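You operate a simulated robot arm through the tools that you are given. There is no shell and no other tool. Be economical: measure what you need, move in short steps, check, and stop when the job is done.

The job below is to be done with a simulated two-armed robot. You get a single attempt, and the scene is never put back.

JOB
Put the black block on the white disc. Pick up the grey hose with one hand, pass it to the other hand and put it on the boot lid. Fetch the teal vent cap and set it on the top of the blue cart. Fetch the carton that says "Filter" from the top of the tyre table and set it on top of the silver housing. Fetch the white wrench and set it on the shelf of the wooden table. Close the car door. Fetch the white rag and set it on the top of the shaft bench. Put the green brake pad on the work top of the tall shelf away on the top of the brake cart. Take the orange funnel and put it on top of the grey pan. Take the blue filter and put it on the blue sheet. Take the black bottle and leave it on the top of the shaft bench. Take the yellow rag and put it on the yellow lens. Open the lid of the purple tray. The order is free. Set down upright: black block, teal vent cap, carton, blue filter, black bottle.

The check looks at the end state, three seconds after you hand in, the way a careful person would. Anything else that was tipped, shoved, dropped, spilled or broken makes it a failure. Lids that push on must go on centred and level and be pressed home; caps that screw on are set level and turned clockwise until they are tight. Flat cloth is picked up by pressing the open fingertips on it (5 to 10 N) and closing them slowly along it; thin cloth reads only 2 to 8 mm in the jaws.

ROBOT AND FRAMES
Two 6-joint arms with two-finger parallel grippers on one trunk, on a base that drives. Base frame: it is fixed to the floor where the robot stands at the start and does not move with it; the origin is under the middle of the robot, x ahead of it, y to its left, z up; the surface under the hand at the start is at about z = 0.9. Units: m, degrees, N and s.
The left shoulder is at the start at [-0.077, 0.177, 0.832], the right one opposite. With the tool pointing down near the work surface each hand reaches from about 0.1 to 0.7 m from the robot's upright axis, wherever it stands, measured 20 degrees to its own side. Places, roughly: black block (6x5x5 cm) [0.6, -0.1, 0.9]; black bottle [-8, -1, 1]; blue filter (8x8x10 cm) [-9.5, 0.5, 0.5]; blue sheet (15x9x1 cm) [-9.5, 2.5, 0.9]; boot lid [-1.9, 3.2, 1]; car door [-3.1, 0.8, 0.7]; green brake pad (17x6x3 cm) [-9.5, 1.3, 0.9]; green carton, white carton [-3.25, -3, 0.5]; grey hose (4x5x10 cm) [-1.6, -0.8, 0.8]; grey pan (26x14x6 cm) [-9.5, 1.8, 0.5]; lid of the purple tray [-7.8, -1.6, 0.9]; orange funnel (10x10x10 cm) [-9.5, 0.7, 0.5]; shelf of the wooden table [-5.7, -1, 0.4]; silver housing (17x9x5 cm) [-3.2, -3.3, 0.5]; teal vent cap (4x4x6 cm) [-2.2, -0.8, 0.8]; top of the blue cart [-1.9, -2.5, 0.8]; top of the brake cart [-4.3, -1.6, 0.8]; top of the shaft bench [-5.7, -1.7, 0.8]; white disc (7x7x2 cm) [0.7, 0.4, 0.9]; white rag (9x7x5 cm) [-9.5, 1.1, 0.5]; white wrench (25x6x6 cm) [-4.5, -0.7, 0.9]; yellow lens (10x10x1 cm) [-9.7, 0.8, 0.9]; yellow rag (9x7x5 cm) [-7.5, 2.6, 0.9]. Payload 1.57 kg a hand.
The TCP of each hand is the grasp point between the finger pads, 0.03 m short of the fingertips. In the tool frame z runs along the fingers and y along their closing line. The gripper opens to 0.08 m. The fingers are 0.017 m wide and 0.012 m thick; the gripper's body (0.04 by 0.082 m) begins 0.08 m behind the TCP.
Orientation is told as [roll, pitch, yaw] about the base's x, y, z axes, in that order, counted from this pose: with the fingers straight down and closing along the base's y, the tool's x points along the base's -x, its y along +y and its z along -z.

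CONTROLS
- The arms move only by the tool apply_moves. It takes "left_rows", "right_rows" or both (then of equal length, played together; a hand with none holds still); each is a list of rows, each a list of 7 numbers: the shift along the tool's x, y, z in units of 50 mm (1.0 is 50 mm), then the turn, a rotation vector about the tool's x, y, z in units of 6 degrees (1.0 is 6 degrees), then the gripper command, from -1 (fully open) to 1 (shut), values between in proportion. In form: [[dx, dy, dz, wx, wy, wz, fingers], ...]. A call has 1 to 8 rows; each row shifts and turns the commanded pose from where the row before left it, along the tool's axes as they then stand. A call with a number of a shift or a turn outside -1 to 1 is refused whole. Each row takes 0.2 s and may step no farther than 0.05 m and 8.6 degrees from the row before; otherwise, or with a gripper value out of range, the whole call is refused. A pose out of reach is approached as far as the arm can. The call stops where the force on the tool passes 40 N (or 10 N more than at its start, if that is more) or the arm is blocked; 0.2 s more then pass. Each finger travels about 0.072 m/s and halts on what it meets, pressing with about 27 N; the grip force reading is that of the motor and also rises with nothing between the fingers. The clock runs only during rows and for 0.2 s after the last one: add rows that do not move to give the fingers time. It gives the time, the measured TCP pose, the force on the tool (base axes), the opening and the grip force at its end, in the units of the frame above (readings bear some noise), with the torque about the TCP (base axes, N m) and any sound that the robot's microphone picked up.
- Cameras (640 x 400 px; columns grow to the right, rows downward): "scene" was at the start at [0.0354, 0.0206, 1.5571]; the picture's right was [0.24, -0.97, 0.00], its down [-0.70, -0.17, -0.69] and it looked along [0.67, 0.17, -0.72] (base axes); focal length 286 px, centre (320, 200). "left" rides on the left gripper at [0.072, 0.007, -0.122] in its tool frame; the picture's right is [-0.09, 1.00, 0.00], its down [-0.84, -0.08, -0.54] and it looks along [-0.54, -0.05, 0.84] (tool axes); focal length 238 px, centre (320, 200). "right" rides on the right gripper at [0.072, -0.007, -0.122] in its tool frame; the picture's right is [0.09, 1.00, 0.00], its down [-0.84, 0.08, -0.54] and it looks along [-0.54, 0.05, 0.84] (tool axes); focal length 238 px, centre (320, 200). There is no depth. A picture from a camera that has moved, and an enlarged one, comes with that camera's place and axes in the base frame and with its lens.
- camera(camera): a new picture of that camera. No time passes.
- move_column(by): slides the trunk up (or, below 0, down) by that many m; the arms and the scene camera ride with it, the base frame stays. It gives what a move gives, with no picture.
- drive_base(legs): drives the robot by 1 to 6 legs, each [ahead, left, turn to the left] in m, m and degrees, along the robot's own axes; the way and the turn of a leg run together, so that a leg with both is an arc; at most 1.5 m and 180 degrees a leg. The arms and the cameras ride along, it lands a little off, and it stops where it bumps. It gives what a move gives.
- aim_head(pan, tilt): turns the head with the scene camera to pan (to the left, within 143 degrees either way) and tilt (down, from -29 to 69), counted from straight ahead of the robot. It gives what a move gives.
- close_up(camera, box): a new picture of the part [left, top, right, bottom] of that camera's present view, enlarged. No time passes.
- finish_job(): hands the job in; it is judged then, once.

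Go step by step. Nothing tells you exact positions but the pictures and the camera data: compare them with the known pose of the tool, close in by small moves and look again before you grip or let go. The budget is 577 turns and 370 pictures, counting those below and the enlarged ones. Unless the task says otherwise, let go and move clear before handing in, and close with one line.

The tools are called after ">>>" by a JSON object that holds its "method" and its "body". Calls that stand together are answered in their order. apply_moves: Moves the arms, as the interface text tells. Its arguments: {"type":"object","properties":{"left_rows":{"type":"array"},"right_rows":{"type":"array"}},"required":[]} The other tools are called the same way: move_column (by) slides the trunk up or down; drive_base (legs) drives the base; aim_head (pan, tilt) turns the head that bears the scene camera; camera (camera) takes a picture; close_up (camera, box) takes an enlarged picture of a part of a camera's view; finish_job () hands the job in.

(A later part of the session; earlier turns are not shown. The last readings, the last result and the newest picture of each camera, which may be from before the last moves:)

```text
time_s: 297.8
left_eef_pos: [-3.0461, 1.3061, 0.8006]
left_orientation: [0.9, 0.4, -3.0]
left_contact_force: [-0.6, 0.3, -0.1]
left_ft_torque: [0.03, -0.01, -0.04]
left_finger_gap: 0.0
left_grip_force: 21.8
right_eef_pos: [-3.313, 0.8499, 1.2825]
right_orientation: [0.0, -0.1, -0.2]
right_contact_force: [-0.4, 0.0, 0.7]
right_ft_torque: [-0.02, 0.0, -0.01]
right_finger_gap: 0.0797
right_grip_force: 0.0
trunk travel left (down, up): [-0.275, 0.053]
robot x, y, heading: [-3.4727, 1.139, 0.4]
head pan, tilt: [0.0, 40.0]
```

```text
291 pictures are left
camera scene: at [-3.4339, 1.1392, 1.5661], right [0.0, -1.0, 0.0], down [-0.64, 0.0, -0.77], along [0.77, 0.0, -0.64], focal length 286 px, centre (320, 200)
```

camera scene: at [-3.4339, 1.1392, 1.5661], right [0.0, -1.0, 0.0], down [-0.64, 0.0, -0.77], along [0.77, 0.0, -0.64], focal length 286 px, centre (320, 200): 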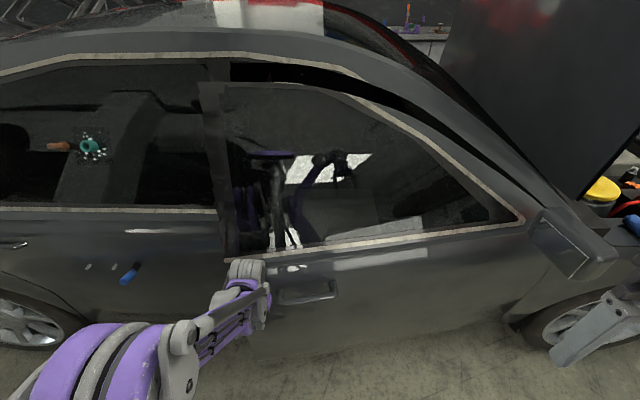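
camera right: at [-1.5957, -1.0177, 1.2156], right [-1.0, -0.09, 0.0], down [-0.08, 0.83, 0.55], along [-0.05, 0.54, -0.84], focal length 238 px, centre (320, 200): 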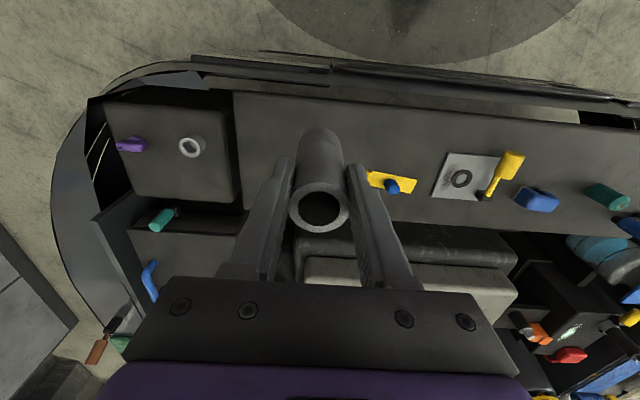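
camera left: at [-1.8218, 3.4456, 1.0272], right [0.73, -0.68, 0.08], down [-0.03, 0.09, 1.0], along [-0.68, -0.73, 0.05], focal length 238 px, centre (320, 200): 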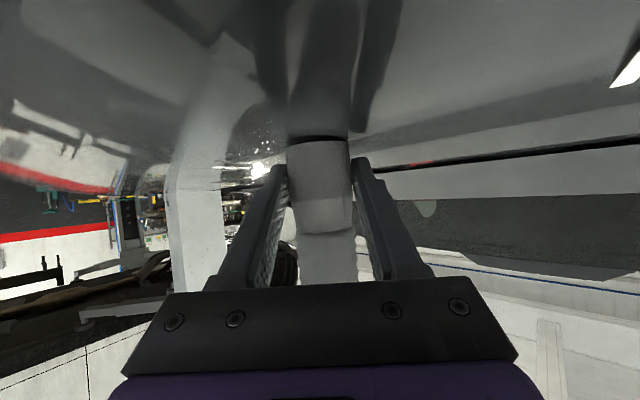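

>>> {"method": "apply_moves", "body": {"left_rows": [[0, 0.7, 0, 0, 0, 0, 1], [-0.4, 0.1, 0, 0, 0, 0, 1], [-0.3, 0, 0, 0, 0, 0, 1], [-0.25, 0, 0, 0, 0, 0, 1], [-0.2, 0, 0, 0, 0, 0, 1], [-0.2, 0, 0, 0, 0, 0, 1], [-0.2, 0, 0, 0, 0, 0, 1], [-0.2, 0, 0, 0, 0, 0, 1]]}}

>>> {"method": "camera", "body": {"camera": "scene"}}

```text
time_s: 299.6
left_eef_pos: [-2.9558, 1.3412, 0.8008]
left_orientation: [0.8, 0.3, -3.1]
left_contact_force: [0.2, 0.6, -0.3]
left_ft_torque: [-0.03, 0.02, -0.01]
left_finger_gap: 0.0
left_grip_force: 21.1
right_eef_pos: [-3.3128, 0.85, 1.2829]
right_orientation: [0.0, -0.1, -0.2]
right_contact_force: [-0.1, 0.0, 0.5]
right_ft_torque: [-0.03, -0.01, -0.03]
right_finger_gap: 0.08
right_grip_force: 0.1
trunk travel left (down, up): [-0.275, 0.053]
robot x, y, heading: [-3.4793, 1.1416, 0.0]
head pan, tilt: [0.0, 40.0]
```

```text
290 pictures are left
camera scene: at [-3.4339, 1.1391, 1.5662], right [0.0, -1.0, 0.0], down [-0.64, 0.0, -0.77], along [0.77, 0.0, -0.64], focal length 286 px, centre (320, 200)
```

scene: 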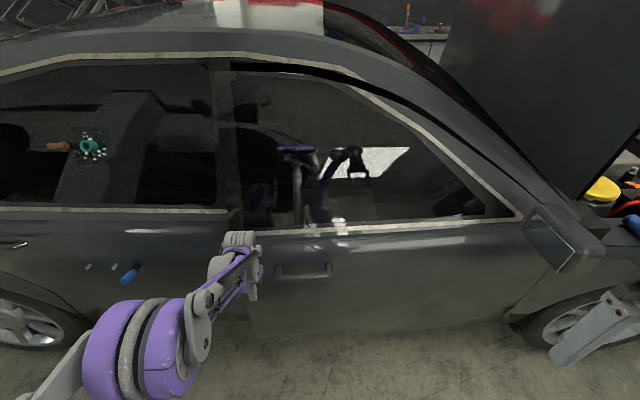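

Moving freely. Continue, then firm push to latch.

>>> {"method": "apply_moves", "body": {"left_rows": [[-0.25, 0, 0, 0, 0, 0, 1], [-0.25, 0, 0, 0, 0, 0, 1], [-0.25, 0, 0, 0, 0, 0, 1], [-0.25, 0, 0, 0, 0, 0, 1], [-0.25, 0, 0, 0, 0, 0, 1], [-0.25, 0, 0, 0, 0, 0, 1], [-0.25, 0, 0, 0, 0, 0, 1], [-0.25, 0, 0, 0, 0, 0, 1]]}}

>>> {"method": "camera", "body": {"camera": "scene"}}

```text
time_s: 301.4
left_eef_pos: [-2.8634, 1.3346, 0.8002]
left_orientation: [0.9, 0.9, -3.0]
left_contact_force: [-18.7, -2.1, 4.7]
left_ft_torque: [0.28, -2.23, 0.13]
left_finger_gap: 0.0
left_grip_force: 21.4
right_eef_pos: [-3.3143, 0.8495, 1.2831]
right_orientation: [0.0, -0.1, 0.0]
right_contact_force: [0.6, 0.4, -0.2]
right_ft_torque: [0.03, 0.05, 0.02]
right_finger_gap: 0.0801
right_grip_force: 0.0
trunk travel left (down, up): [-0.275, 0.053]
robot x, y, heading: [-3.476, 1.1369, 0.1]
head pan, tilt: [0.0, 40.0]
stopped in row 8 (left hand): the force on the tool passed its limit at 52 N (the readings are from after the stop); the commanded pose is now the measured one
```

```text
289 pictures are left
camera scene: at [-3.4352, 1.1389, 1.5662], right [0.0, -1.0, 0.0], down [-0.64, 0.0, -0.77], along [0.77, 0.0, -0.64], focal length 286 px, centre (320, 200)
```

scene: 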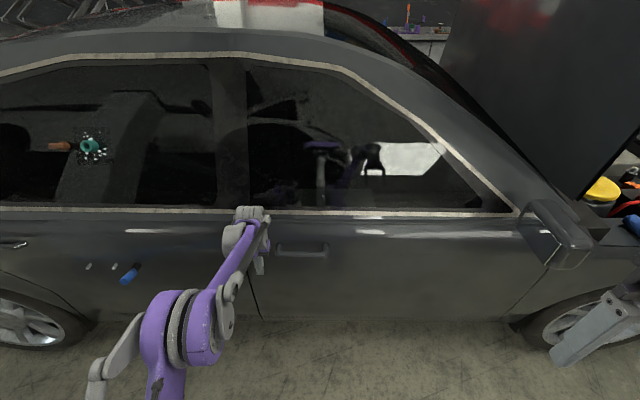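

>>> {"method": "apply_moves", "body": {"left_rows": [[-0.15, 0, 0, 0, 0, 0, 1], [-0.15, 0, 0, 0, 0, 0, 1], [-0.15, 0, 0, 0, 0, 0, 1], [-0.15, 0, 0, 0, 0, 0, 1]]}}

>>> {"method": "close_up", "body": {"camera": "scene", "box": [160, 160, 340, 340]}}

```text
time_s: 301.8
left_eef_pos: [-2.8635, 1.3351, 0.8001]
left_orientation: [0.8, 1.2, -2.9]
left_contact_force: [-29.8, -1.0, 3.4]
left_ft_torque: [0.22, -3.51, 0.29]
left_finger_gap: 0.0001
left_grip_force: 21.2
right_eef_pos: [-3.3178, 0.8493, 1.2839]
right_orientation: [0.0, -0.2, 0.1]
right_contact_force: [0.0, -0.6, 0.7]
right_ft_torque: [-0.03, 0.06, 0.04]
right_finger_gap: 0.0801
right_grip_force: 0.1
trunk travel left (down, up): [-0.275, 0.053]
robot x, y, heading: [-3.478, 1.1389, 0.0]
head pan, tilt: [0.0, 40.0]
stopped in row 1 (left hand): the force on the tool passed its limit at 47 N (the readings are from after the stop); the commanded pose is now the measured one
```

```text
2.22 times, centred on (250, 250) of scene
camera zoom: at [-3.4385, 1.1386, 1.5664], right [0.0, -1.0, 0.0], down [-0.64, 0.0, -0.77], along [0.77, 0.0, -0.64], focal length 636 px, centre (476, 89)
```

zoom: 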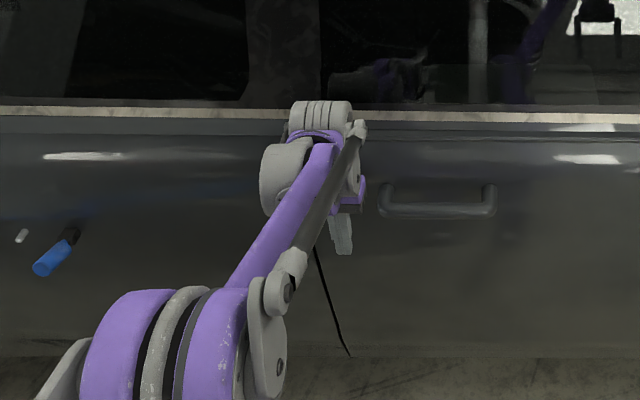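

The door seems flush. Back off and check the gap.

>>> {"method": "apply_moves", "body": {"left_rows": [[0.2, 0, 0, 0, 0, 0, 1], [0.3, 0, 0, 0, 0, 0, 1], [0.8, 0, -0.3, 0, 0, 0, 1], [0.8, 0, -0.6, 0, 0, 0, 0], [0.8, 0, -0.6, 0, 0, 0, -1], [0.8, 0, -0.6, 0, 0, 0, -1], [0.5, 0, -0.8, 0, 0, 0, -1]]}}

>>> {"method": "camera", "body": {"camera": "scene"}}

```text
time_s: 303.4
left_eef_pos: [-3.0673, 1.3417, 0.9453]
left_orientation: [0.8, 1.1, -3.0]
left_contact_force: [-0.1, 0.1, 0.7]
left_ft_torque: [-0.02, -0.01, -0.02]
left_finger_gap: 0.0798
left_grip_force: 0.0
right_eef_pos: [-3.3151, 0.8497, 1.2829]
right_orientation: [0.0, 0.0, 0.0]
right_contact_force: [-0.1, -0.5, 0.7]
right_ft_torque: [0.0, 0.0, 0.0]
right_finger_gap: 0.0804
right_grip_force: 0.1
trunk travel left (down, up): [-0.275, 0.053]
robot x, y, heading: [-3.4772, 1.138, 0.0]
head pan, tilt: [0.0, 40.0]
```

```text
287 pictures are left
camera scene: at [-3.4358, 1.1388, 1.5662], right [0.0, -1.0, 0.0], down [-0.64, 0.0, -0.77], along [0.77, 0.0, -0.64], focal length 286 px, centre (320, 200)
```

scene: 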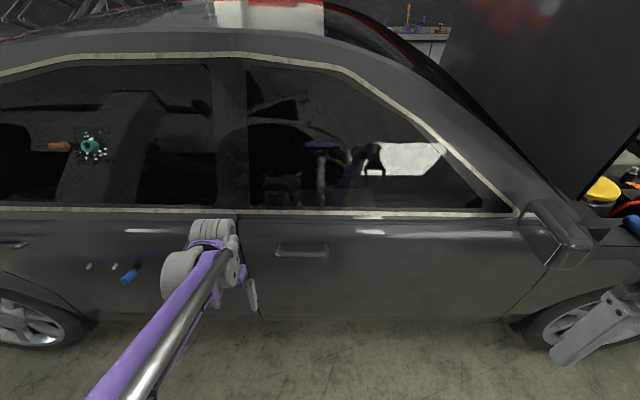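

>>> {"method": "close_up", "body": {"camera": "scene", "box": [180, 40, 340, 340]}}

```text
1.33 times, centred on (260, 190) of scene
camera zoom: at [-3.4358, 1.1388, 1.5662], right [0.0, -1.0, 0.0], down [-0.64, 0.0, -0.77], along [0.77, 0.0, -0.64], focal length 381 px, centre (400, 213)
```

zoom: 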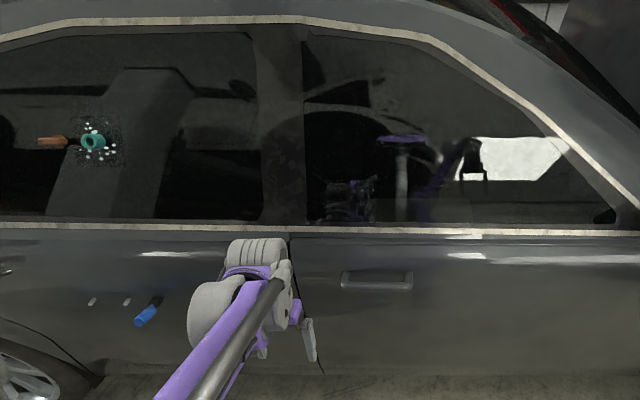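

Door is flush and closed. Next the white wrench: I'll raise the left hand, back off and face the wooden table.

>>> {"method": "apply_moves", "body": {"left_rows": [[0.3, 0, -0.9, 0, 0, 0, -1], [0.3, 0, -0.9, 0, 0, 0, -1], [0, 0, -0.9, 0, 0, 0, -1], [0, 0, -0.9, 0, 0, 0, -1]], "right_rows": [[-0.6, 0, 0.6, 0, 0, 0, -1], [-0.6, 0, 0.6, 0, 0, 0, -1], [-0.6, 0, 0.6, 0, 0, 0, -1], [-0.6, 0, 0.6, 0, 0, 0, -1]]}}

>>> {"method": "drive_base", "body": {"legs": [[-1.0, 0, 0], [0, 0, -90], [0.75, 0, 0]]}}

>>> {"method": "camera", "body": {"camera": "scene"}}

```text
time_s: 304.4
left_eef_pos: [-3.0928, 1.3412, 1.1291]
left_orientation: [0.9, 1.2, -2.9]
left_contact_force: [0.7, -0.3, -0.3]
left_ft_torque: [0.01, 0.01, -0.01]
left_finger_gap: 0.08
left_grip_force: 0.1
right_eef_pos: [-3.1934, 0.8498, 1.1617]
right_orientation: [0.0, -0.1, 0.0]
right_contact_force: [0.4, -0.3, -0.3]
right_ft_torque: [0.01, 0.0, 0.05]
right_finger_gap: 0.0802
right_grip_force: 0.0
trunk travel left (down, up): [-0.275, 0.053]
robot x, y, heading: [-3.4767, 1.1377, 0.3]
head pan, tilt: [0.0, 40.0]
```

```text
time_s: 308.9
left_eef_pos: [-3.9895, 1.3294, 1.1262]
left_orientation: [1.0, 1.4, -4.2]
left_contact_force: [-0.4, 0.5, 0.2]
left_ft_torque: [0.01, 0.0, -0.02]
left_finger_gap: 0.08
left_grip_force: 0.1
right_eef_pos: [-4.1015, 0.841, 1.1608]
right_orientation: [0.3, 0.2, -1.1]
right_contact_force: [-0.6, 0.4, -0.5]
right_ft_torque: [0.02, 0.0, -0.02]
right_finger_gap: 0.0801
right_grip_force: 0.1
trunk travel left (down, up): [-0.275, 0.053]
robot x, y, heading: [-4.3891, 1.1432, -0.7]
head pan, tilt: [0.0, 40.0]
stopped in leg 1: the robot was blocked; the commanded pose is now the measured one
```

```text
285 pictures are left
camera scene: at [-4.3331, 1.1331, 1.5662], right [-0.02, -1.0, 0.0], down [-0.65, 0.01, -0.76], along [0.76, -0.01, -0.65], focal length 286 px, centre (320, 200)
```

scene: 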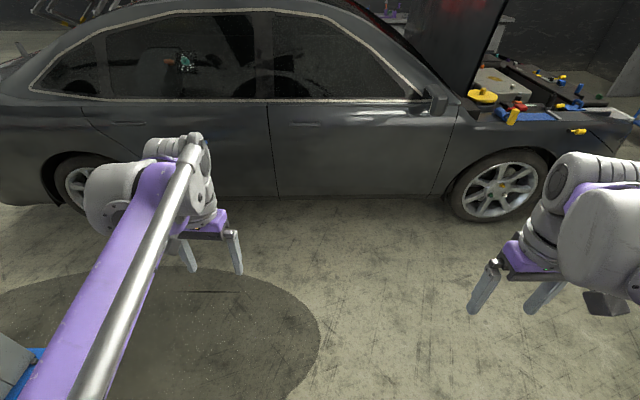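

Something behind blocked the base. Look behind.

>>> {"method": "aim_head", "body": {"pan": 140, "tilt": 40}}

>>> {"method": "camera", "body": {"camera": "scene"}}

>>> {"method": "aim_head", "body": {"pan": -140, "tilt": 40}}

>>> {"method": "camera", "body": {"camera": "scene"}}

```text
time_s: 311.1
left_eef_pos: [-3.9893, 1.3301, 1.1263]
left_orientation: [1.1, 1.6, -4.1]
left_contact_force: [0.2, 0.3, 0.6]
left_ft_torque: [-0.01, 0.02, -0.01]
left_finger_gap: 0.0801
left_grip_force: 0.1
right_eef_pos: [-4.0998, 0.8418, 1.1596]
right_orientation: [0.3, 0.4, -1.0]
right_contact_force: [0.0, -0.3, -0.3]
right_ft_torque: [-0.02, -0.02, 0.0]
right_finger_gap: 0.08
right_grip_force: 0.1
trunk travel left (down, up): [-0.275, 0.053]
robot x, y, heading: [-4.3816, 1.1425, -0.6]
head pan, tilt: [140.0, 40.0]
```

```text
284 pictures are left
camera scene: at [-4.4807, 1.1899, 1.5671], right [0.66, 0.76, 0.0], down [0.48, -0.42, -0.77], along [-0.58, 0.51, -0.64], focal length 286 px, centre (320, 200)
```

scene: 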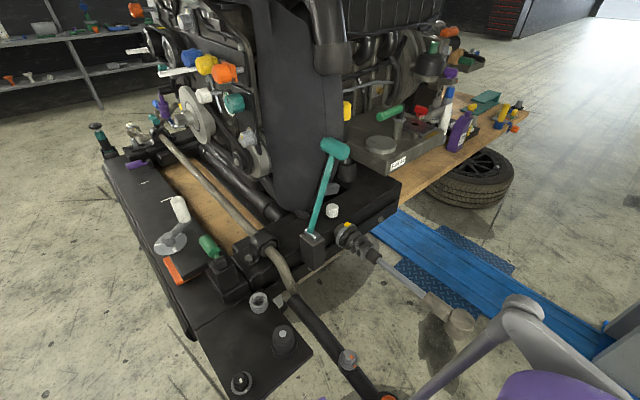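

```text
time_s: 314.9
left_eef_pos: [-3.9904, 1.3305, 1.1271]
left_orientation: [1.2, 1.5, -4.2]
left_contact_force: [-0.9, 0.4, -0.2]
left_ft_torque: [-0.03, -0.02, 0.01]
left_finger_gap: 0.0802
left_grip_force: 0.2
right_eef_pos: [-4.1, 0.8406, 1.1599]
right_orientation: [0.3, 0.4, -1.1]
right_contact_force: [0.2, -0.1, 0.6]
right_ft_torque: [-0.06, -0.02, -0.03]
right_finger_gap: 0.0801
right_grip_force: 0.0
trunk travel left (down, up): [-0.275, 0.053]
robot x, y, heading: [-4.3838, 1.1403, -1.0]
head pan, tilt: [-140.0, 40.0]
```

```text
283 pictures are left
camera scene: at [-4.4826, 1.0804, 1.5667], right [-0.63, 0.78, 0.01], down [0.49, 0.41, -0.77], along [-0.6, -0.48, -0.64], focal length 286 px, centre (320, 200)
```

scene: 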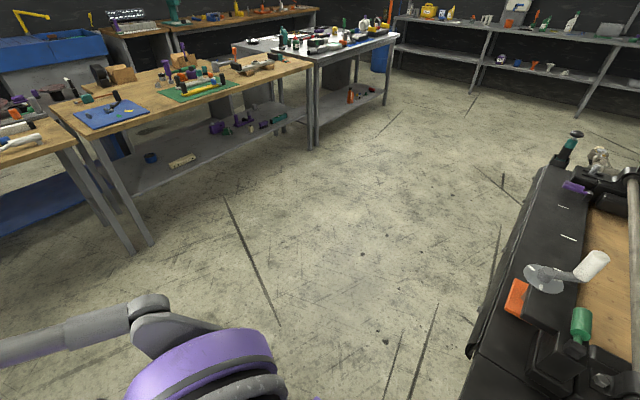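

I bumped into the engine stand's protruding shaft. Ease forward and check the state there.

>>> {"method": "drive_base", "body": {"legs": [[0.25, 0, 0]]}}

>>> {"method": "aim_head", "body": {"pan": 140, "tilt": 45}}

>>> {"method": "camera", "body": {"camera": "scene"}}

```text
time_s: 316.8
left_eef_pos: [-3.7521, 1.3329, 1.1282]
left_orientation: [0.8, 1.1, -4.0]
left_contact_force: [0.0, 0.9, -0.4]
left_ft_torque: [-0.01, 0.02, 0.01]
left_finger_gap: 0.0801
left_grip_force: 0.1
right_eef_pos: [-3.8591, 0.8436, 1.1632]
right_orientation: [0.0, -0.1, -1.1]
right_contact_force: [-0.3, -0.4, 0.1]
right_ft_torque: [0.02, 0.01, -0.02]
right_finger_gap: 0.0802
right_grip_force: 0.1
trunk travel left (down, up): [-0.275, 0.053]
robot x, y, heading: [-4.1351, 1.1355, -0.8]
head pan, tilt: [-140.0, 40.0]
```

```text
time_s: 320.6
left_eef_pos: [-3.7505, 1.3336, 1.1289]
left_orientation: [0.7, 1.1, -4.0]
left_contact_force: [0.3, 0.1, 0.2]
left_ft_torque: [-0.01, 0.02, 0.0]
left_finger_gap: 0.0801
left_grip_force: 0.1
right_eef_pos: [-3.8596, 0.8442, 1.163]
right_orientation: [0.0, -0.1, -1.0]
right_contact_force: [-1.0, 0.4, 1.0]
right_ft_torque: [0.02, -0.04, 0.0]
right_finger_gap: 0.08
right_grip_force: 0.1
trunk travel left (down, up): [-0.275, 0.053]
robot x, y, heading: [-4.1382, 1.1378, -0.6]
head pan, tilt: [140.0, 45.0]
```

```text
282 pictures are left
camera scene: at [-4.2416, 1.1913, 1.5589], right [0.65, 0.76, 0.0], down [0.54, -0.46, -0.71], along [-0.54, 0.46, -0.71], focal length 286 px, centre (320, 200)
```

scene: 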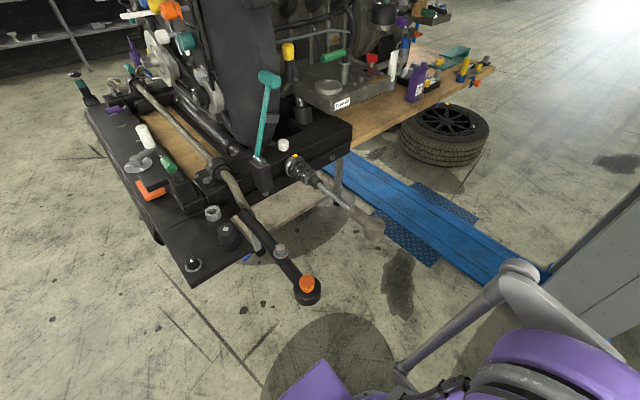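

The stand looks undisturbed. Now turn and approach the wooden table for the wrench.

>>> {"method": "drive_base", "body": {"legs": [[0, 0, -90], [0.85, 0, 0], [0, -0.3, 0]]}}

>>> {"method": "aim_head", "body": {"pan": 0, "tilt": 35}}

>>> {"method": "camera", "body": {"camera": "scene"}}

```text
time_s: 331.7
left_eef_pos: [-4.2522, -0.0889, 1.1272]
left_orientation: [0.7, 1.1, -94.8]
left_contact_force: [-0.4, -0.5, 0.2]
left_ft_torque: [0.03, 0.01, -0.01]
left_finger_gap: 0.0798
left_grip_force: 0.0
right_eef_pos: [-4.7417, 0.0267, 1.1635]
right_orientation: [0.0, 0.0, -91.7]
right_contact_force: [-0.2, 0.1, 0.6]
right_ft_torque: [0.02, 0.0, -0.02]
right_finger_gap: 0.0801
right_grip_force: 0.1
trunk travel left (down, up): [-0.275, 0.053]
robot x, y, heading: [-4.4478, 0.2998, -91.5]
head pan, tilt: [140.0, 45.0]
```

```text
time_s: 333.9
left_eef_pos: [-4.2524, -0.0888, 1.1276]
left_orientation: [0.8, 1.2, -94.9]
left_contact_force: [-0.5, 0.0, 0.6]
left_ft_torque: [-0.01, 0.02, -0.01]
left_finger_gap: 0.0802
left_grip_force: 0.0
right_eef_pos: [-4.7407, 0.0287, 1.1628]
right_orientation: [0.1, -0.1, -91.8]
right_contact_force: [0.8, -0.3, 0.4]
right_ft_torque: [0.04, 0.04, -0.02]
right_finger_gap: 0.0798
right_grip_force: 0.0
trunk travel left (down, up): [-0.275, 0.053]
robot x, y, heading: [-4.4438, 0.2991, -91.7]
head pan, tilt: [0.0, 35.0]
```

```text
281 pictures are left
camera scene: at [-4.4469, 0.2554, 1.5737], right [-1.0, 0.03, 0.0], down [0.02, 0.57, -0.82], along [-0.02, -0.82, -0.57], focal length 286 px, centre (320, 200)
```

scene: 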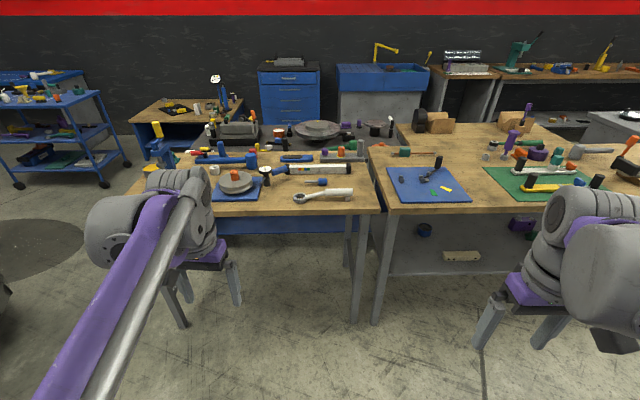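

>>> {"method": "close_up", "body": {"camera": "scene", "box": [180, 140, 380, 220]}}

>>> {"method": "close_up", "body": {"camera": "scene", "box": [370, 190, 560, 300]}}

```text
3.20 times, centred on (280, 180) of scene
camera zoom: at [-4.4469, 0.2554, 1.5737], right [-1.0, 0.03, 0.0], down [0.02, 0.57, -0.82], along [-0.02, -0.82, -0.57], focal length 915 px, centre (448, 264)
```

zoom: 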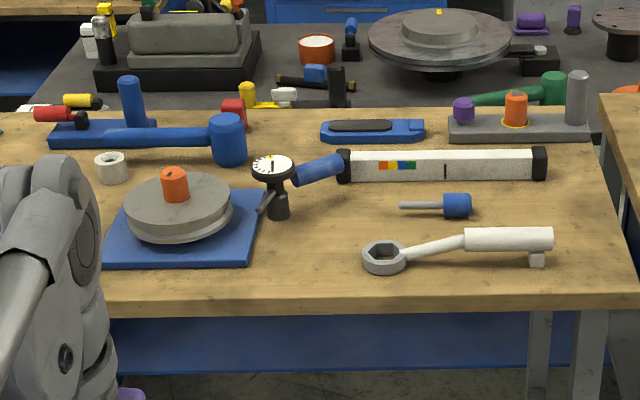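

```text
3.37 times, centred on (465, 245) of scene
camera zoom: at [-4.4469, 0.2554, 1.5737], right [-1.0, 0.03, 0.0], down [0.02, 0.57, -0.82], along [-0.02, -0.82, -0.57], focal length 963 px, centre (-168, 48)
```

zoom: 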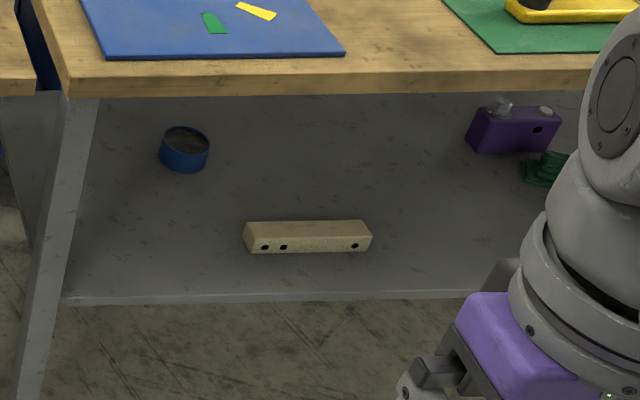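

The wrench lies along x at y≈-0.72 with its handle raised on a foot; the shelf is under the second table's top. I'll drive closer and turn the right hand 90° so the fingers close across the handle.

>>> {"method": "drive_base", "body": {"legs": [[0.4, 0.04, 1.7]]}}

>>> {"method": "apply_moves", "body": {"right_rows": [[0, 0.4, 0, 0, 0, 1, -1], [0, 0.4, 0, 0, 0, 1, -1], [0, 0, 0, 0, 0, 1, -1], [0, 0, 0, 0, 0, 1, -1], [0, 0, 0, 0, 0, 1, -1], [0, 0, 0, 0, 0, 1, -1], [0, 0, 0, 0, 0, 1, -1], [0, 0, 0, 0, 0, 1, -1]]}}

>>> {"method": "apply_moves", "body": {"right_rows": [[0, 0, 0, 0, 0, 1, -1], [0, 0, 0, 0, 0, 1, -1], [0, 0, 0, 0, 0, 1, -1], [0, 0, 0, 0, 0, 1, -1], [0, 0, 0, 0, 0, 1, -1], [0, 0, 0, 0, 0, 1, -1], [0, 0, 0, 0, 0, 1, -1]]}}

>>> {"method": "camera", "body": {"camera": "right"}}

>>> {"method": "camera", "body": {"camera": "scene"}}

```text
time_s: 336.4
left_eef_pos: [-4.2087, -0.4818, 1.1283]
left_orientation: [0.8, 1.1, -93.2]
left_contact_force: [0.2, -0.4, 0.2]
left_ft_torque: [0.03, -0.01, 0.0]
left_finger_gap: 0.08
left_grip_force: 0.0
right_eef_pos: [-4.6987, -0.3797, 1.1632]
right_orientation: [0.0, 0.0, -90.2]
right_contact_force: [0.2, -0.1, 0.3]
right_ft_torque: [0.02, 0.03, 0.0]
right_finger_gap: 0.0798
right_grip_force: 0.1
trunk travel left (down, up): [-0.275, 0.053]
robot x, y, heading: [-4.413, -0.0987, -90.0]
head pan, tilt: [0.0, 35.0]
```

```text
time_s: 338.2
left_eef_pos: [-4.2076, -0.482, 1.1283]
left_orientation: [0.9, 1.2, -93.2]
left_contact_force: [-0.3, 0.1, -0.5]
left_ft_torque: [0.02, -0.01, 0.0]
left_finger_gap: 0.0801
left_grip_force: 0.1
right_eef_pos: [-4.6588, -0.3822, 1.1632]
right_orientation: [0.1, -0.1, -138.2]
right_contact_force: [-1.0, 0.5, -0.2]
right_ft_torque: [-0.03, 0.0, 0.0]
right_finger_gap: 0.08
right_grip_force: 0.0
trunk travel left (down, up): [-0.275, 0.053]
robot x, y, heading: [-4.4101, -0.098, -90.4]
head pan, tilt: [0.0, 35.0]
```

```text
time_s: 339.8
left_eef_pos: [-4.2083, -0.4828, 1.1278]
left_orientation: [0.8, 1.1, -93.2]
left_contact_force: [-0.7, -0.5, 0.4]
left_ft_torque: [-0.02, 0.02, -0.03]
left_finger_gap: 0.0799
left_grip_force: 0.1
right_eef_pos: [-4.6576, -0.3813, 1.1628]
right_orientation: [0.1, 0.0, 179.6]
right_contact_force: [-0.5, 0.4, -0.4]
right_ft_torque: [-0.04, -0.02, 0.04]
right_finger_gap: 0.0801
right_grip_force: 0.0
trunk travel left (down, up): [-0.275, 0.053]
robot x, y, heading: [-4.4111, -0.0972, -89.8]
head pan, tilt: [0.0, 35.0]
```

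```text
278 pictures are left
camera right: at [-4.587, -0.3734, 1.284], right [0.09, -1.0, 0.0], down [-0.84, -0.07, 0.54], along [-0.54, -0.05, -0.84], focal length 238 px, centre (320, 200)
```

right: 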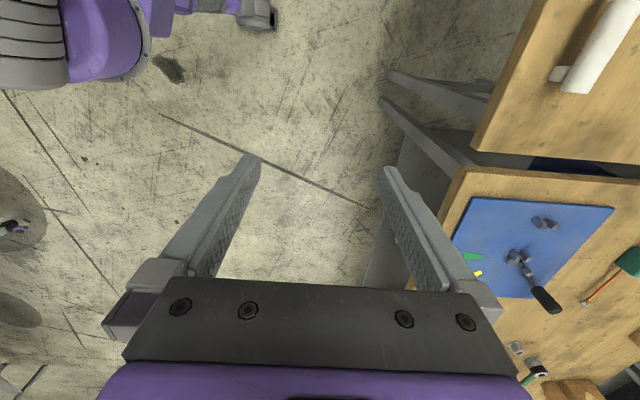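

```text
277 pictures are left
camera scene: at [-4.4111, -0.1438, 1.5737], right [-1.0, 0.0, 0.0], down [0.0, 0.57, -0.82], along [0.0, -0.82, -0.57], focal length 286 px, centre (320, 200)
```

scene: 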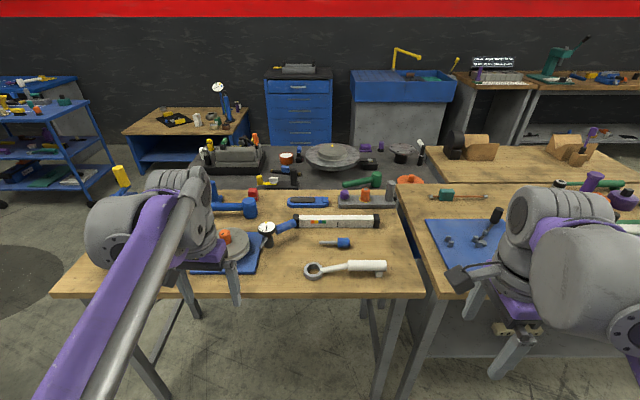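

>>> {"method": "apply_moves", "body": {"right_rows": [[0.29, 0.82, 0.2, 0, 0, 0, -1], [0.29, 0.82, 0.2, 0, 0, 0, -1], [0.29, 0.82, 0.2, 0, 0, 0, -1], [0.29, 0.82, 0.3, 0, 0, 0, -1], [0.29, 0.82, 0.4, 0, 0, 0, -1], [0.29, 0.82, 0.4, 0, 0, 0, -1], [0.29, 0.82, 0.4, 0, 0, 0, -1], [0.29, 0.82, 0.4, 0, 0, 0, -1]]}}

>>> {"method": "camera", "body": {"camera": "right"}}

>>> {"method": "close_up", "body": {"camera": "scene", "box": [280, 200, 440, 300]}}

```text
time_s: 341.6
left_eef_pos: [-4.208, -0.4835, 1.1276]
left_orientation: [0.8, 1.2, -93.2]
left_contact_force: [-0.6, -0.1, 0.0]
left_ft_torque: [0.04, -0.03, 0.0]
left_finger_gap: 0.0802
left_grip_force: 0.0
right_eef_pos: [-4.5428, -0.7118, 1.0387]
right_orientation: [0.0, -0.1, 179.7]
right_contact_force: [1.0, 0.0, 0.3]
right_ft_torque: [0.0, 0.01, 0.0]
right_finger_gap: 0.08
right_grip_force: 0.0
trunk travel left (down, up): [-0.275, 0.053]
robot x, y, heading: [-4.409, -0.0975, -90.0]
head pan, tilt: [0.0, 35.0]
```

```text
276 pictures are left
camera right: at [-4.4713, -0.7038, 1.1593], right [0.09, -1.0, 0.0], down [-0.84, -0.07, 0.54], along [-0.54, -0.05, -0.84], focal length 238 px, centre (320, 200)
```

right: 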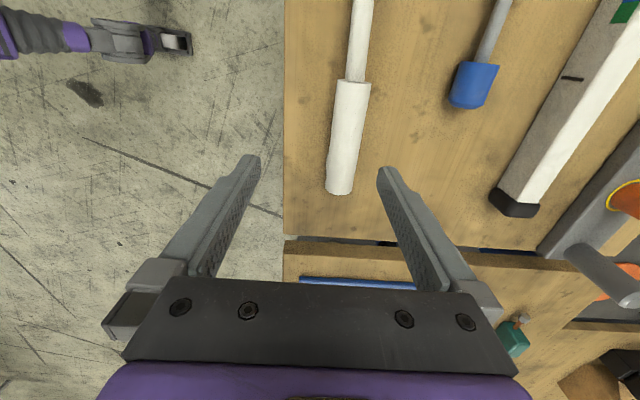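

```text
4.00 times, centred on (360, 250) of scene
camera zoom: at [-4.4108, -0.1458, 1.5737], right [-1.0, 0.0, 0.0], down [0.0, 0.57, -0.82], along [0.0, -0.82, -0.57], focal length 1144 px, centre (160, 0)
```

zoom: 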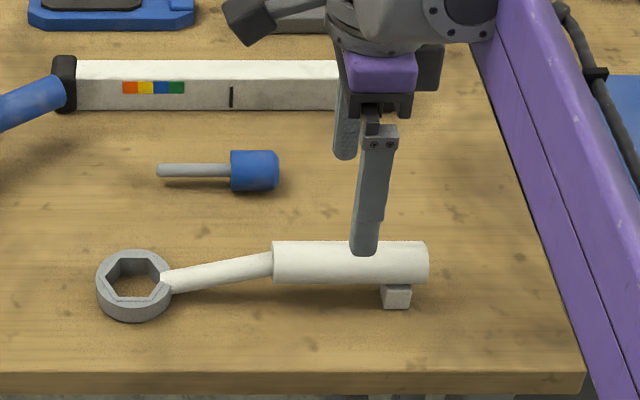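

>>> {"method": "apply_moves", "body": {"right_rows": [[0.16, 0.44, 0.4, 0, 0, 0, -0.6], [0, 0, 0.7, 0, 0, 0, -0.6], [0, 0, 0.5, 0, 0, 0, -0.6]]}}

>>> {"method": "camera", "body": {"camera": "right"}}

```text
time_s: 342.4
left_eef_pos: [-4.2076, -0.4831, 1.1288]
left_orientation: [0.7, 1.1, -93.2]
left_contact_force: [0.3, -0.5, -0.1]
left_ft_torque: [-0.01, -0.01, 0.04]
left_finger_gap: 0.08
left_grip_force: 0.0
right_eef_pos: [-4.5358, -0.7337, 0.9583]
right_orientation: [0.0, -0.1, 179.8]
right_contact_force: [0.0, 0.6, -0.6]
right_ft_torque: [0.03, -0.02, 0.0]
right_finger_gap: 0.0641
right_grip_force: 0.0
trunk travel left (down, up): [-0.275, 0.053]
robot x, y, heading: [-4.4103, -0.1002, -90.1]
head pan, tilt: [0.0, 35.0]
```

```text
274 pictures are left
camera right: at [-4.464, -0.7248, 1.079], right [0.09, -1.0, 0.0], down [-0.84, -0.07, 0.54], along [-0.54, -0.05, -0.84], focal length 238 px, centre (320, 200)
```

right: 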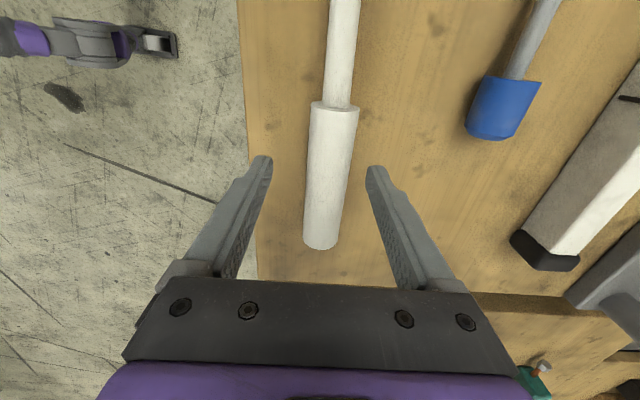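

>>> {"method": "apply_moves", "body": {"right_rows": [[0, 0.05, 0.3, 0, 0, 0, -0.4], [0, 0, 0, 0, 0, 0, 0.0], [0, 0, 0, 0, 0, 0, 0.5], [0, 0, 0, 0, 0, 0, 1], [0, 0, 0, 0, 0, 0, 1]]}}

>>> {"method": "apply_moves", "body": {"right_rows": [[0, 0, -0.4, 0, 0, 0, 1], [0, 0, -0.8, 0, 0, 0, 1], [0, 0, -0.8, 0, 0, 0, 1]]}}

>>> {"method": "camera", "body": {"camera": "scene"}}

>>> {"method": "camera", "body": {"camera": "right"}}

```text
time_s: 343.6
left_eef_pos: [-4.208, -0.4823, 1.1271]
left_orientation: [0.8, 1.2, -93.2]
left_contact_force: [-0.1, -0.4, 0.2]
left_ft_torque: [-0.01, 0.01, 0.0]
left_finger_gap: 0.0799
left_grip_force: 0.0
right_eef_pos: [-4.535, -0.7367, 0.9428]
right_orientation: [0.1, 0.0, 179.8]
right_contact_force: [-0.8, -2.6, 3.1]
right_ft_torque: [-0.12, 0.05, -0.09]
right_finger_gap: 0.0302
right_grip_force: 26.6
trunk travel left (down, up): [-0.275, 0.053]
robot x, y, heading: [-4.4071, -0.0993, -89.7]
head pan, tilt: [0.0, 35.0]
```

```text
time_s: 344.4
left_eef_pos: [-4.2086, -0.4836, 1.1274]
left_orientation: [0.7, 1.1, -93.2]
left_contact_force: [-0.2, 0.6, -0.4]
left_ft_torque: [-0.01, -0.01, 0.01]
left_finger_gap: 0.0798
left_grip_force: 0.0
right_eef_pos: [-4.5372, -0.7358, 1.0426]
right_orientation: [0.2, 0.0, 179.8]
right_contact_force: [-0.7, -0.5, -1.6]
right_ft_torque: [0.02, 0.0, -0.01]
right_finger_gap: 0.0301
right_grip_force: 26.9
trunk travel left (down, up): [-0.275, 0.053]
robot x, y, heading: [-4.4098, -0.0963, -89.8]
head pan, tilt: [0.0, 35.0]
```

```text
273 pictures are left
camera scene: at [-4.4112, -0.1446, 1.5737], right [-1.0, 0.0, 0.0], down [0.0, 0.57, -0.82], along [0.0, -0.82, -0.57], focal length 286 px, centre (320, 200)
```

scene: 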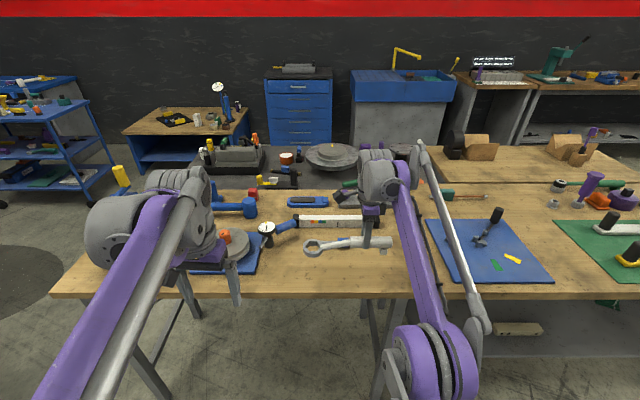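

```text
272 pictures are left
camera right: at [-4.4648, -0.7274, 1.1643], right [0.09, -1.0, 0.0], down [-0.84, -0.07, 0.54], along [-0.54, -0.05, -0.84], focal length 238 px, centre (320, 200)
```

right: 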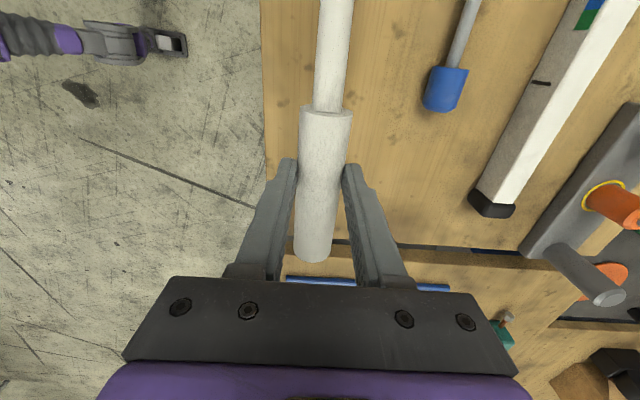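

Wrench held. Retract, back off and slide over to the second table with the shelf.

>>> {"method": "apply_moves", "body": {"right_rows": [[0, -0.5, -0.7, 0, 0, 0, 1], [0, -0.9, -0.3, 0, 0, 0, 1], [0, -0.9, 0, 0, 0, 0, 1], [0, -0.9, 0, 0, 0, 0, 1], [0, -0.9, 0, 0, 0, 0, 1], [0, -0.9, 0, 0, 0, 0, 1], [0, -0.9, 0, 0, 0, 0, 1]]}}

>>> {"method": "drive_base", "body": {"legs": [[-0.33, 0, 0], [0, -1.15, 0]]}}

>>> {"method": "aim_head", "body": {"pan": 0, "tilt": 45}}

>>> {"method": "camera", "body": {"camera": "scene"}}

```text
time_s: 346.0
left_eef_pos: [-4.2084, -0.4796, 1.1287]
left_orientation: [0.8, 1.0, -93.2]
left_contact_force: [0.4, -0.8, 0.4]
left_ft_torque: [-0.03, 0.02, 0.0]
left_finger_gap: 0.0802
left_grip_force: 0.2
right_eef_pos: [-4.5375, -0.4392, 1.0918]
right_orientation: [0.2, 0.0, 179.8]
right_contact_force: [-0.4, 0.5, -2.5]
right_ft_torque: [0.0, 0.0, -0.03]
right_finger_gap: 0.0296
right_grip_force: 27.1
trunk travel left (down, up): [-0.275, 0.053]
robot x, y, heading: [-4.4103, -0.0993, -90.3]
head pan, tilt: [0.0, 35.0]
```

```text
time_s: 358.0
left_eef_pos: [-5.3416, -0.1606, 1.1282]
left_orientation: [0.8, 1.1, -92.5]
left_contact_force: [0.1, 0.2, 0.8]
left_ft_torque: [-0.01, -0.02, 0.0]
left_finger_gap: 0.0803
left_grip_force: 0.1
right_eef_pos: [-5.6723, -0.1245, 1.0916]
right_orientation: [0.1, 0.0, -179.4]
right_contact_force: [-0.8, -0.6, -1.6]
right_ft_torque: [-0.03, 0.01, 0.01]
right_finger_gap: 0.0299
right_grip_force: 27.2
trunk travel left (down, up): [-0.275, 0.053]
robot x, y, heading: [-5.5473, 0.2214, -89.3]
head pan, tilt: [0.0, 35.0]
```

```text
time_s: 358.8
left_eef_pos: [-5.3423, -0.1595, 1.1289]
left_orientation: [0.8, 1.1, -92.5]
left_contact_force: [0.8, -0.1, 0.9]
left_ft_torque: [0.0, 0.0, 0.01]
left_finger_gap: 0.08
left_grip_force: 0.0
right_eef_pos: [-5.6727, -0.1245, 1.0904]
right_orientation: [0.0, -0.1, -179.4]
right_contact_force: [-1.2, 0.1, -2.7]
right_ft_torque: [0.01, -0.01, 0.02]
right_finger_gap: 0.03
right_grip_force: 27.5
trunk travel left (down, up): [-0.275, 0.053]
robot x, y, heading: [-5.5468, 0.2235, -89.3]
head pan, tilt: [0.0, 45.0]
```

```text
271 pictures are left
camera scene: at [-5.5502, 0.1816, 1.5589], right [-1.0, -0.01, 0.0], down [-0.01, 0.71, -0.71], along [0.01, -0.71, -0.71], focal length 286 px, centre (320, 200)
```

scene: 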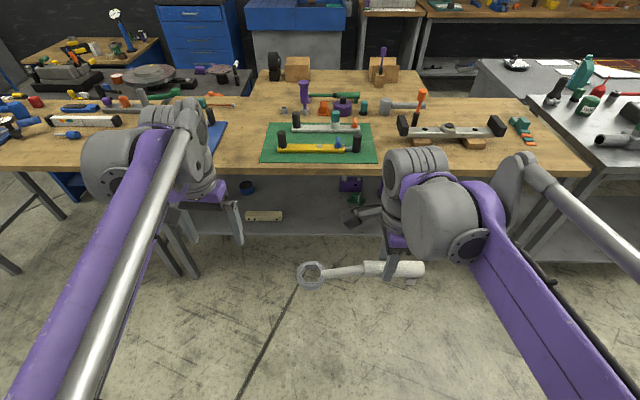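

>>> {"method": "move_column", "body": {"by": -0.26}}

>>> {"method": "camera", "body": {"camera": "scene"}}

```text
time_s: 361.4
left_eef_pos: [-5.3416, -0.1603, 0.8687]
left_orientation: [0.8, 1.1, -92.4]
left_contact_force: [-0.1, 0.4, -0.2]
left_ft_torque: [-0.01, 0.03, 0.01]
left_finger_gap: 0.0801
left_grip_force: 0.1
right_eef_pos: [-5.6722, -0.1246, 0.8306]
right_orientation: [0.1, 0.0, -179.4]
right_contact_force: [-0.5, -0.5, -2.6]
right_ft_torque: [0.01, 0.0, 0.01]
right_finger_gap: 0.03
right_grip_force: 26.8
trunk travel left (down, up): [-0.015, 0.313]
robot x, y, heading: [-5.5485, 0.2203, -89.1]
head pan, tilt: [0.0, 45.0]
```

```text
270 pictures are left
camera scene: at [-5.5496, 0.1326, 1.2916], right [-1.0, -0.01, 0.0], down [-0.01, 0.71, -0.71], along [0.01, -0.71, -0.71], focal length 286 px, centre (320, 200)
```

scene: 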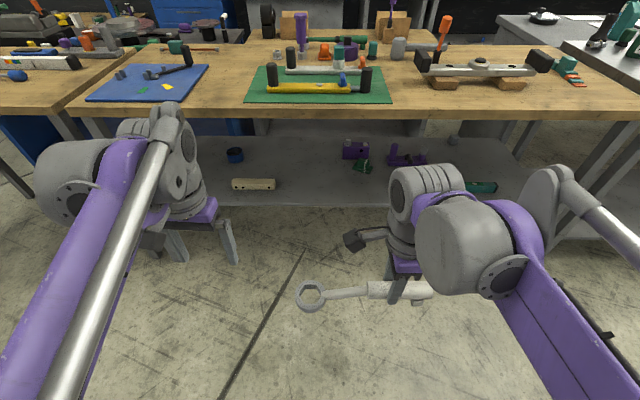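

>>> {"method": "apply_moves", "body": {"right_rows": [[0, 0.8, 0.5, 0, 0, 0, 1], [0, 0.8, 0.5, 0, 0, 0, 1], [0, 0.8, 0.5, 0, 0, 0, 1], [0, 0.8, 0.5, 0, 0, 0, 1], [0, 0, 0.8, 0, 0, 0, 1], [0, 0, 0.8, 0, 0, 0, 1]]}}

>>> {"method": "apply_moves", "body": {"right_rows": [[0, 0, 0, -1, 0, 0, 1], [0, 0, 0, -1, 0, 0, 1], [0, 0, 0, -1, 0, 0, 1], [0, 0, 0, -1, 0, 0, 1], [0, 0, 0, -1, 0, 0, 1], [0, 0, 0, -1, 0, 0, 1], [0, 0, 0, -1, 0, 0, 1], [0, 0, 0, -1, 0, 0, 1]]}}

>>> {"method": "camera", "body": {"camera": "scene"}}

>>> {"method": "camera", "body": {"camera": "right"}}

```text
time_s: 362.8
left_eef_pos: [-5.3418, -0.1608, 0.8679]
left_orientation: [0.9, 1.1, -92.5]
left_contact_force: [0.5, 0.9, -0.8]
left_ft_torque: [0.0, 0.01, 0.0]
left_finger_gap: 0.0799
left_grip_force: 0.2
right_eef_pos: [-5.67, -0.2825, 0.6532]
right_orientation: [0.1, 0.0, -179.4]
right_contact_force: [0.9, -0.5, -2.2]
right_ft_torque: [0.0, 0.0, 0.01]
right_finger_gap: 0.0301
right_grip_force: 27.7
trunk travel left (down, up): [-0.015, 0.313]
robot x, y, heading: [-5.5436, 0.2227, -89.3]
head pan, tilt: [0.0, 45.0]
```

```text
time_s: 364.6
left_eef_pos: [-5.34, -0.1609, 0.8676]
left_orientation: [0.9, 1.1, -92.4]
left_contact_force: [-0.3, -0.3, -0.6]
left_ft_torque: [-0.02, 0.0, -0.01]
left_finger_gap: 0.0798
left_grip_force: 0.2
right_eef_pos: [-5.6704, -0.2846, 0.6507]
right_orientation: [48.3, 0.0, -179.3]
right_contact_force: [0.2, -0.4, -1.8]
right_ft_torque: [0.05, -0.01, -0.02]
right_finger_gap: 0.0299
right_grip_force: 27.6
trunk travel left (down, up): [-0.015, 0.313]
robot x, y, heading: [-5.5511, 0.2179, -89.2]
head pan, tilt: [0.0, 45.0]
```

```text
269 pictures are left
camera scene: at [-5.5496, 0.1325, 1.2915], right [-1.0, -0.01, 0.0], down [-0.01, 0.71, -0.71], along [0.01, -0.71, -0.71], focal length 286 px, centre (320, 200)
```

scene: 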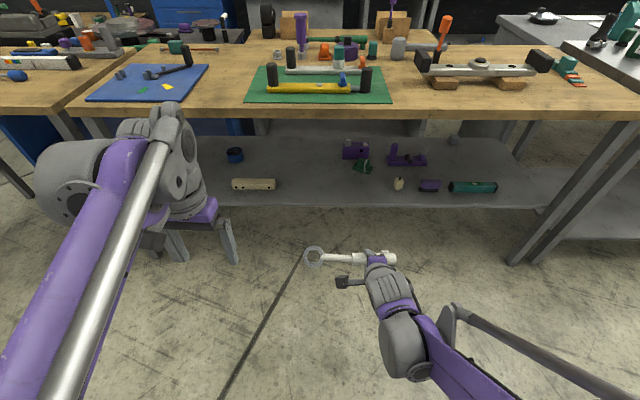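

```text
268 pictures are left
camera right: at [-5.6001, -0.1865, 0.7266], right [0.1, -0.66, 0.74], down [-0.84, 0.34, 0.42], along [-0.53, -0.67, -0.52], focal length 238 px, centre (320, 200)
```

right: 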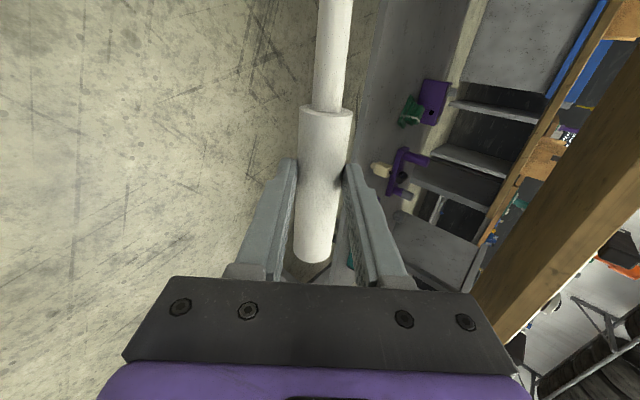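

The pose works. Free stretch on the shelf front: x from -5.34 to -5.86. Lower the hand, raise the left hand out of the way, and drive in.

>>> {"method": "apply_moves", "body": {"right_rows": [[0, -0.743, 0.667, 0, 0, 0, 1], [0, -0.743, 0.667, 0, 0, 0, 1], [0, -0.743, 0.667, 0, 0, 0, 1], [0, 0, 0, 0, 0, 0, 1], [0, 0, 0, 0, 0, 0, 1], [0, 0, 0, 0, 0, 0, 1]], "left_rows": [[0, 0, -0.95, 0, 0, 0, -1], [0, 0, -0.95, 0, 0, 0, -1], [0, 0, -0.95, 0, 0, 0, -1], [0.3, 0, -0.9, 0, 0, 0, -1], [0.5, 0, -0.8, 0, 0, 0, -1], [0.8, 0, 0, 0, 0, 0, -1]]}}

>>> {"method": "drive_base", "body": {"legs": [[0.4, 0, 0]]}}

>>> {"method": "camera", "body": {"camera": "right"}}

>>> {"method": "camera", "body": {"camera": "scene"}}

```text
time_s: 366.0
left_eef_pos: [-5.3425, -0.0702, 1.0524]
left_orientation: [0.8, 1.0, -92.4]
left_contact_force: [-0.2, 0.0, 0.4]
left_ft_torque: [0.01, 0.01, 0.02]
left_finger_gap: 0.08
left_grip_force: 0.0
left hand out of reach, approached as far as the arm can: row 4, 5
right_eef_pos: [-5.6709, -0.2842, 0.5]
right_orientation: [48.0, 0.2, -179.4]
right_contact_force: [-0.2, -0.6, -2.5]
right_ft_torque: [0.06, 0.01, 0.01]
right_finger_gap: 0.0302
right_grip_force: 26.4
trunk travel left (down, up): [-0.015, 0.313]
robot x, y, heading: [-5.5483, 0.2212, -89.5]
head pan, tilt: [0.0, 45.0]
```

```text
time_s: 368.5
left_eef_pos: [-5.3331, -0.4667, 1.051]
left_orientation: [0.8, 1.1, -92.0]
left_contact_force: [0.0, -0.5, 0.6]
left_ft_torque: [0.01, 0.01, -0.01]
left_finger_gap: 0.0798
left_grip_force: 0.1
right_eef_pos: [-5.6611, -0.6823, 0.5008]
right_orientation: [48.1, 0.1, -178.9]
right_contact_force: [-0.5, 0.1, -2.4]
right_ft_torque: [0.06, 0.02, 0.0]
right_finger_gap: 0.0303
right_grip_force: 27.5
trunk travel left (down, up): [-0.015, 0.313]
robot x, y, heading: [-5.5411, -0.1757, -88.8]
head pan, tilt: [0.0, 45.0]
```

```text
267 pictures are left
camera right: at [-5.5908, -0.5842, 0.5761], right [0.1, -0.66, 0.74], down [-0.84, 0.34, 0.42], along [-0.53, -0.67, -0.52], focal length 238 px, centre (320, 200)
```

right: 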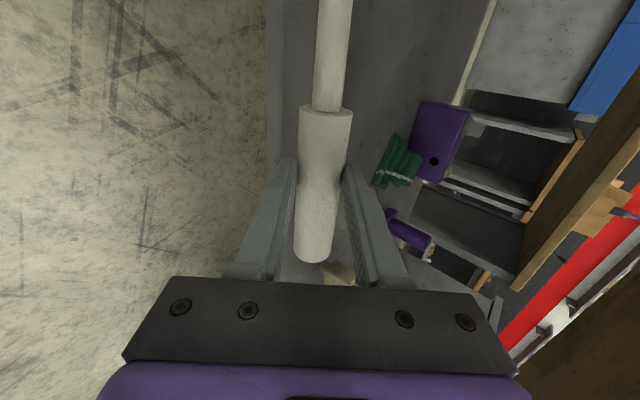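

```text
266 pictures are left
camera scene: at [-5.542, -0.2646, 1.2915], right [-1.0, -0.02, 0.0], down [-0.01, 0.71, -0.71], along [0.02, -0.71, -0.71], focal length 286 px, centre (320, 200)
```

scene: 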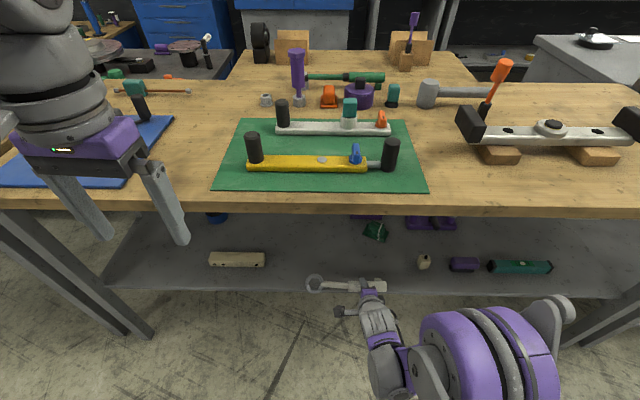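

>>> {"method": "apply_moves", "body": {"right_rows": [[0, 0.667, 0.743, 0, 0, 0, 1], [0, 0.667, 0.743, 0, 0, 0, 1], [0, 0.667, 0.743, 0, 0, 0, 1], [0, -0.25, 0.22, 0, 0, 0, 1]]}}

>>> {"method": "camera", "body": {"camera": "right"}}

>>> {"method": "camera", "body": {"camera": "scene"}}

```text
time_s: 369.5
left_eef_pos: [-5.3326, -0.4671, 1.0515]
left_orientation: [0.7, 1.1, -92.0]
left_contact_force: [0.2, 0.0, 0.7]
left_ft_torque: [0.01, -0.01, -0.01]
left_finger_gap: 0.08
left_grip_force: 0.1
right_eef_pos: [-5.6589, -0.8318, 0.4856]
right_orientation: [48.1, 0.0, -178.9]
right_contact_force: [-0.4, -0.1, -2.3]
right_ft_torque: [0.04, 0.0, 0.01]
right_finger_gap: 0.03
right_grip_force: 26.9
trunk travel left (down, up): [-0.015, 0.313]
robot x, y, heading: [-5.5421, -0.1752, -88.6]
head pan, tilt: [0.0, 45.0]
```

```text
265 pictures are left
camera right: at [-5.5889, -0.7338, 0.5618], right [0.1, -0.66, 0.74], down [-0.84, 0.34, 0.42], along [-0.53, -0.67, -0.52], focal length 238 px, centre (320, 200)
```

right: 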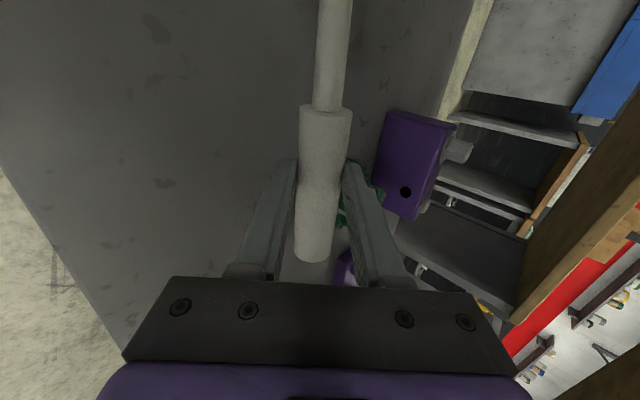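

```text
264 pictures are left
camera scene: at [-5.542, -0.2643, 1.2915], right [-1.0, -0.02, 0.0], down [-0.01, 0.71, -0.71], along [0.02, -0.71, -0.71], focal length 286 px, centre (320, 200)
```

scene: 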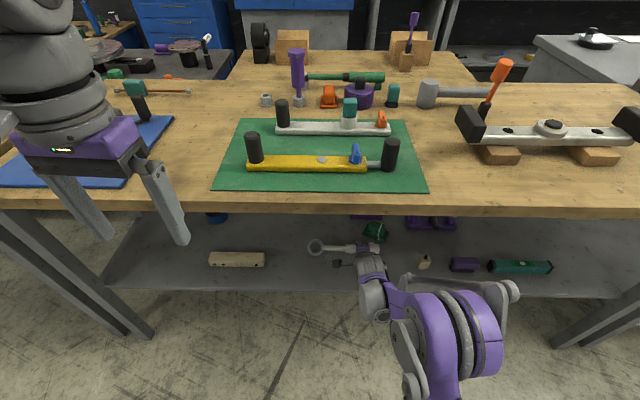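

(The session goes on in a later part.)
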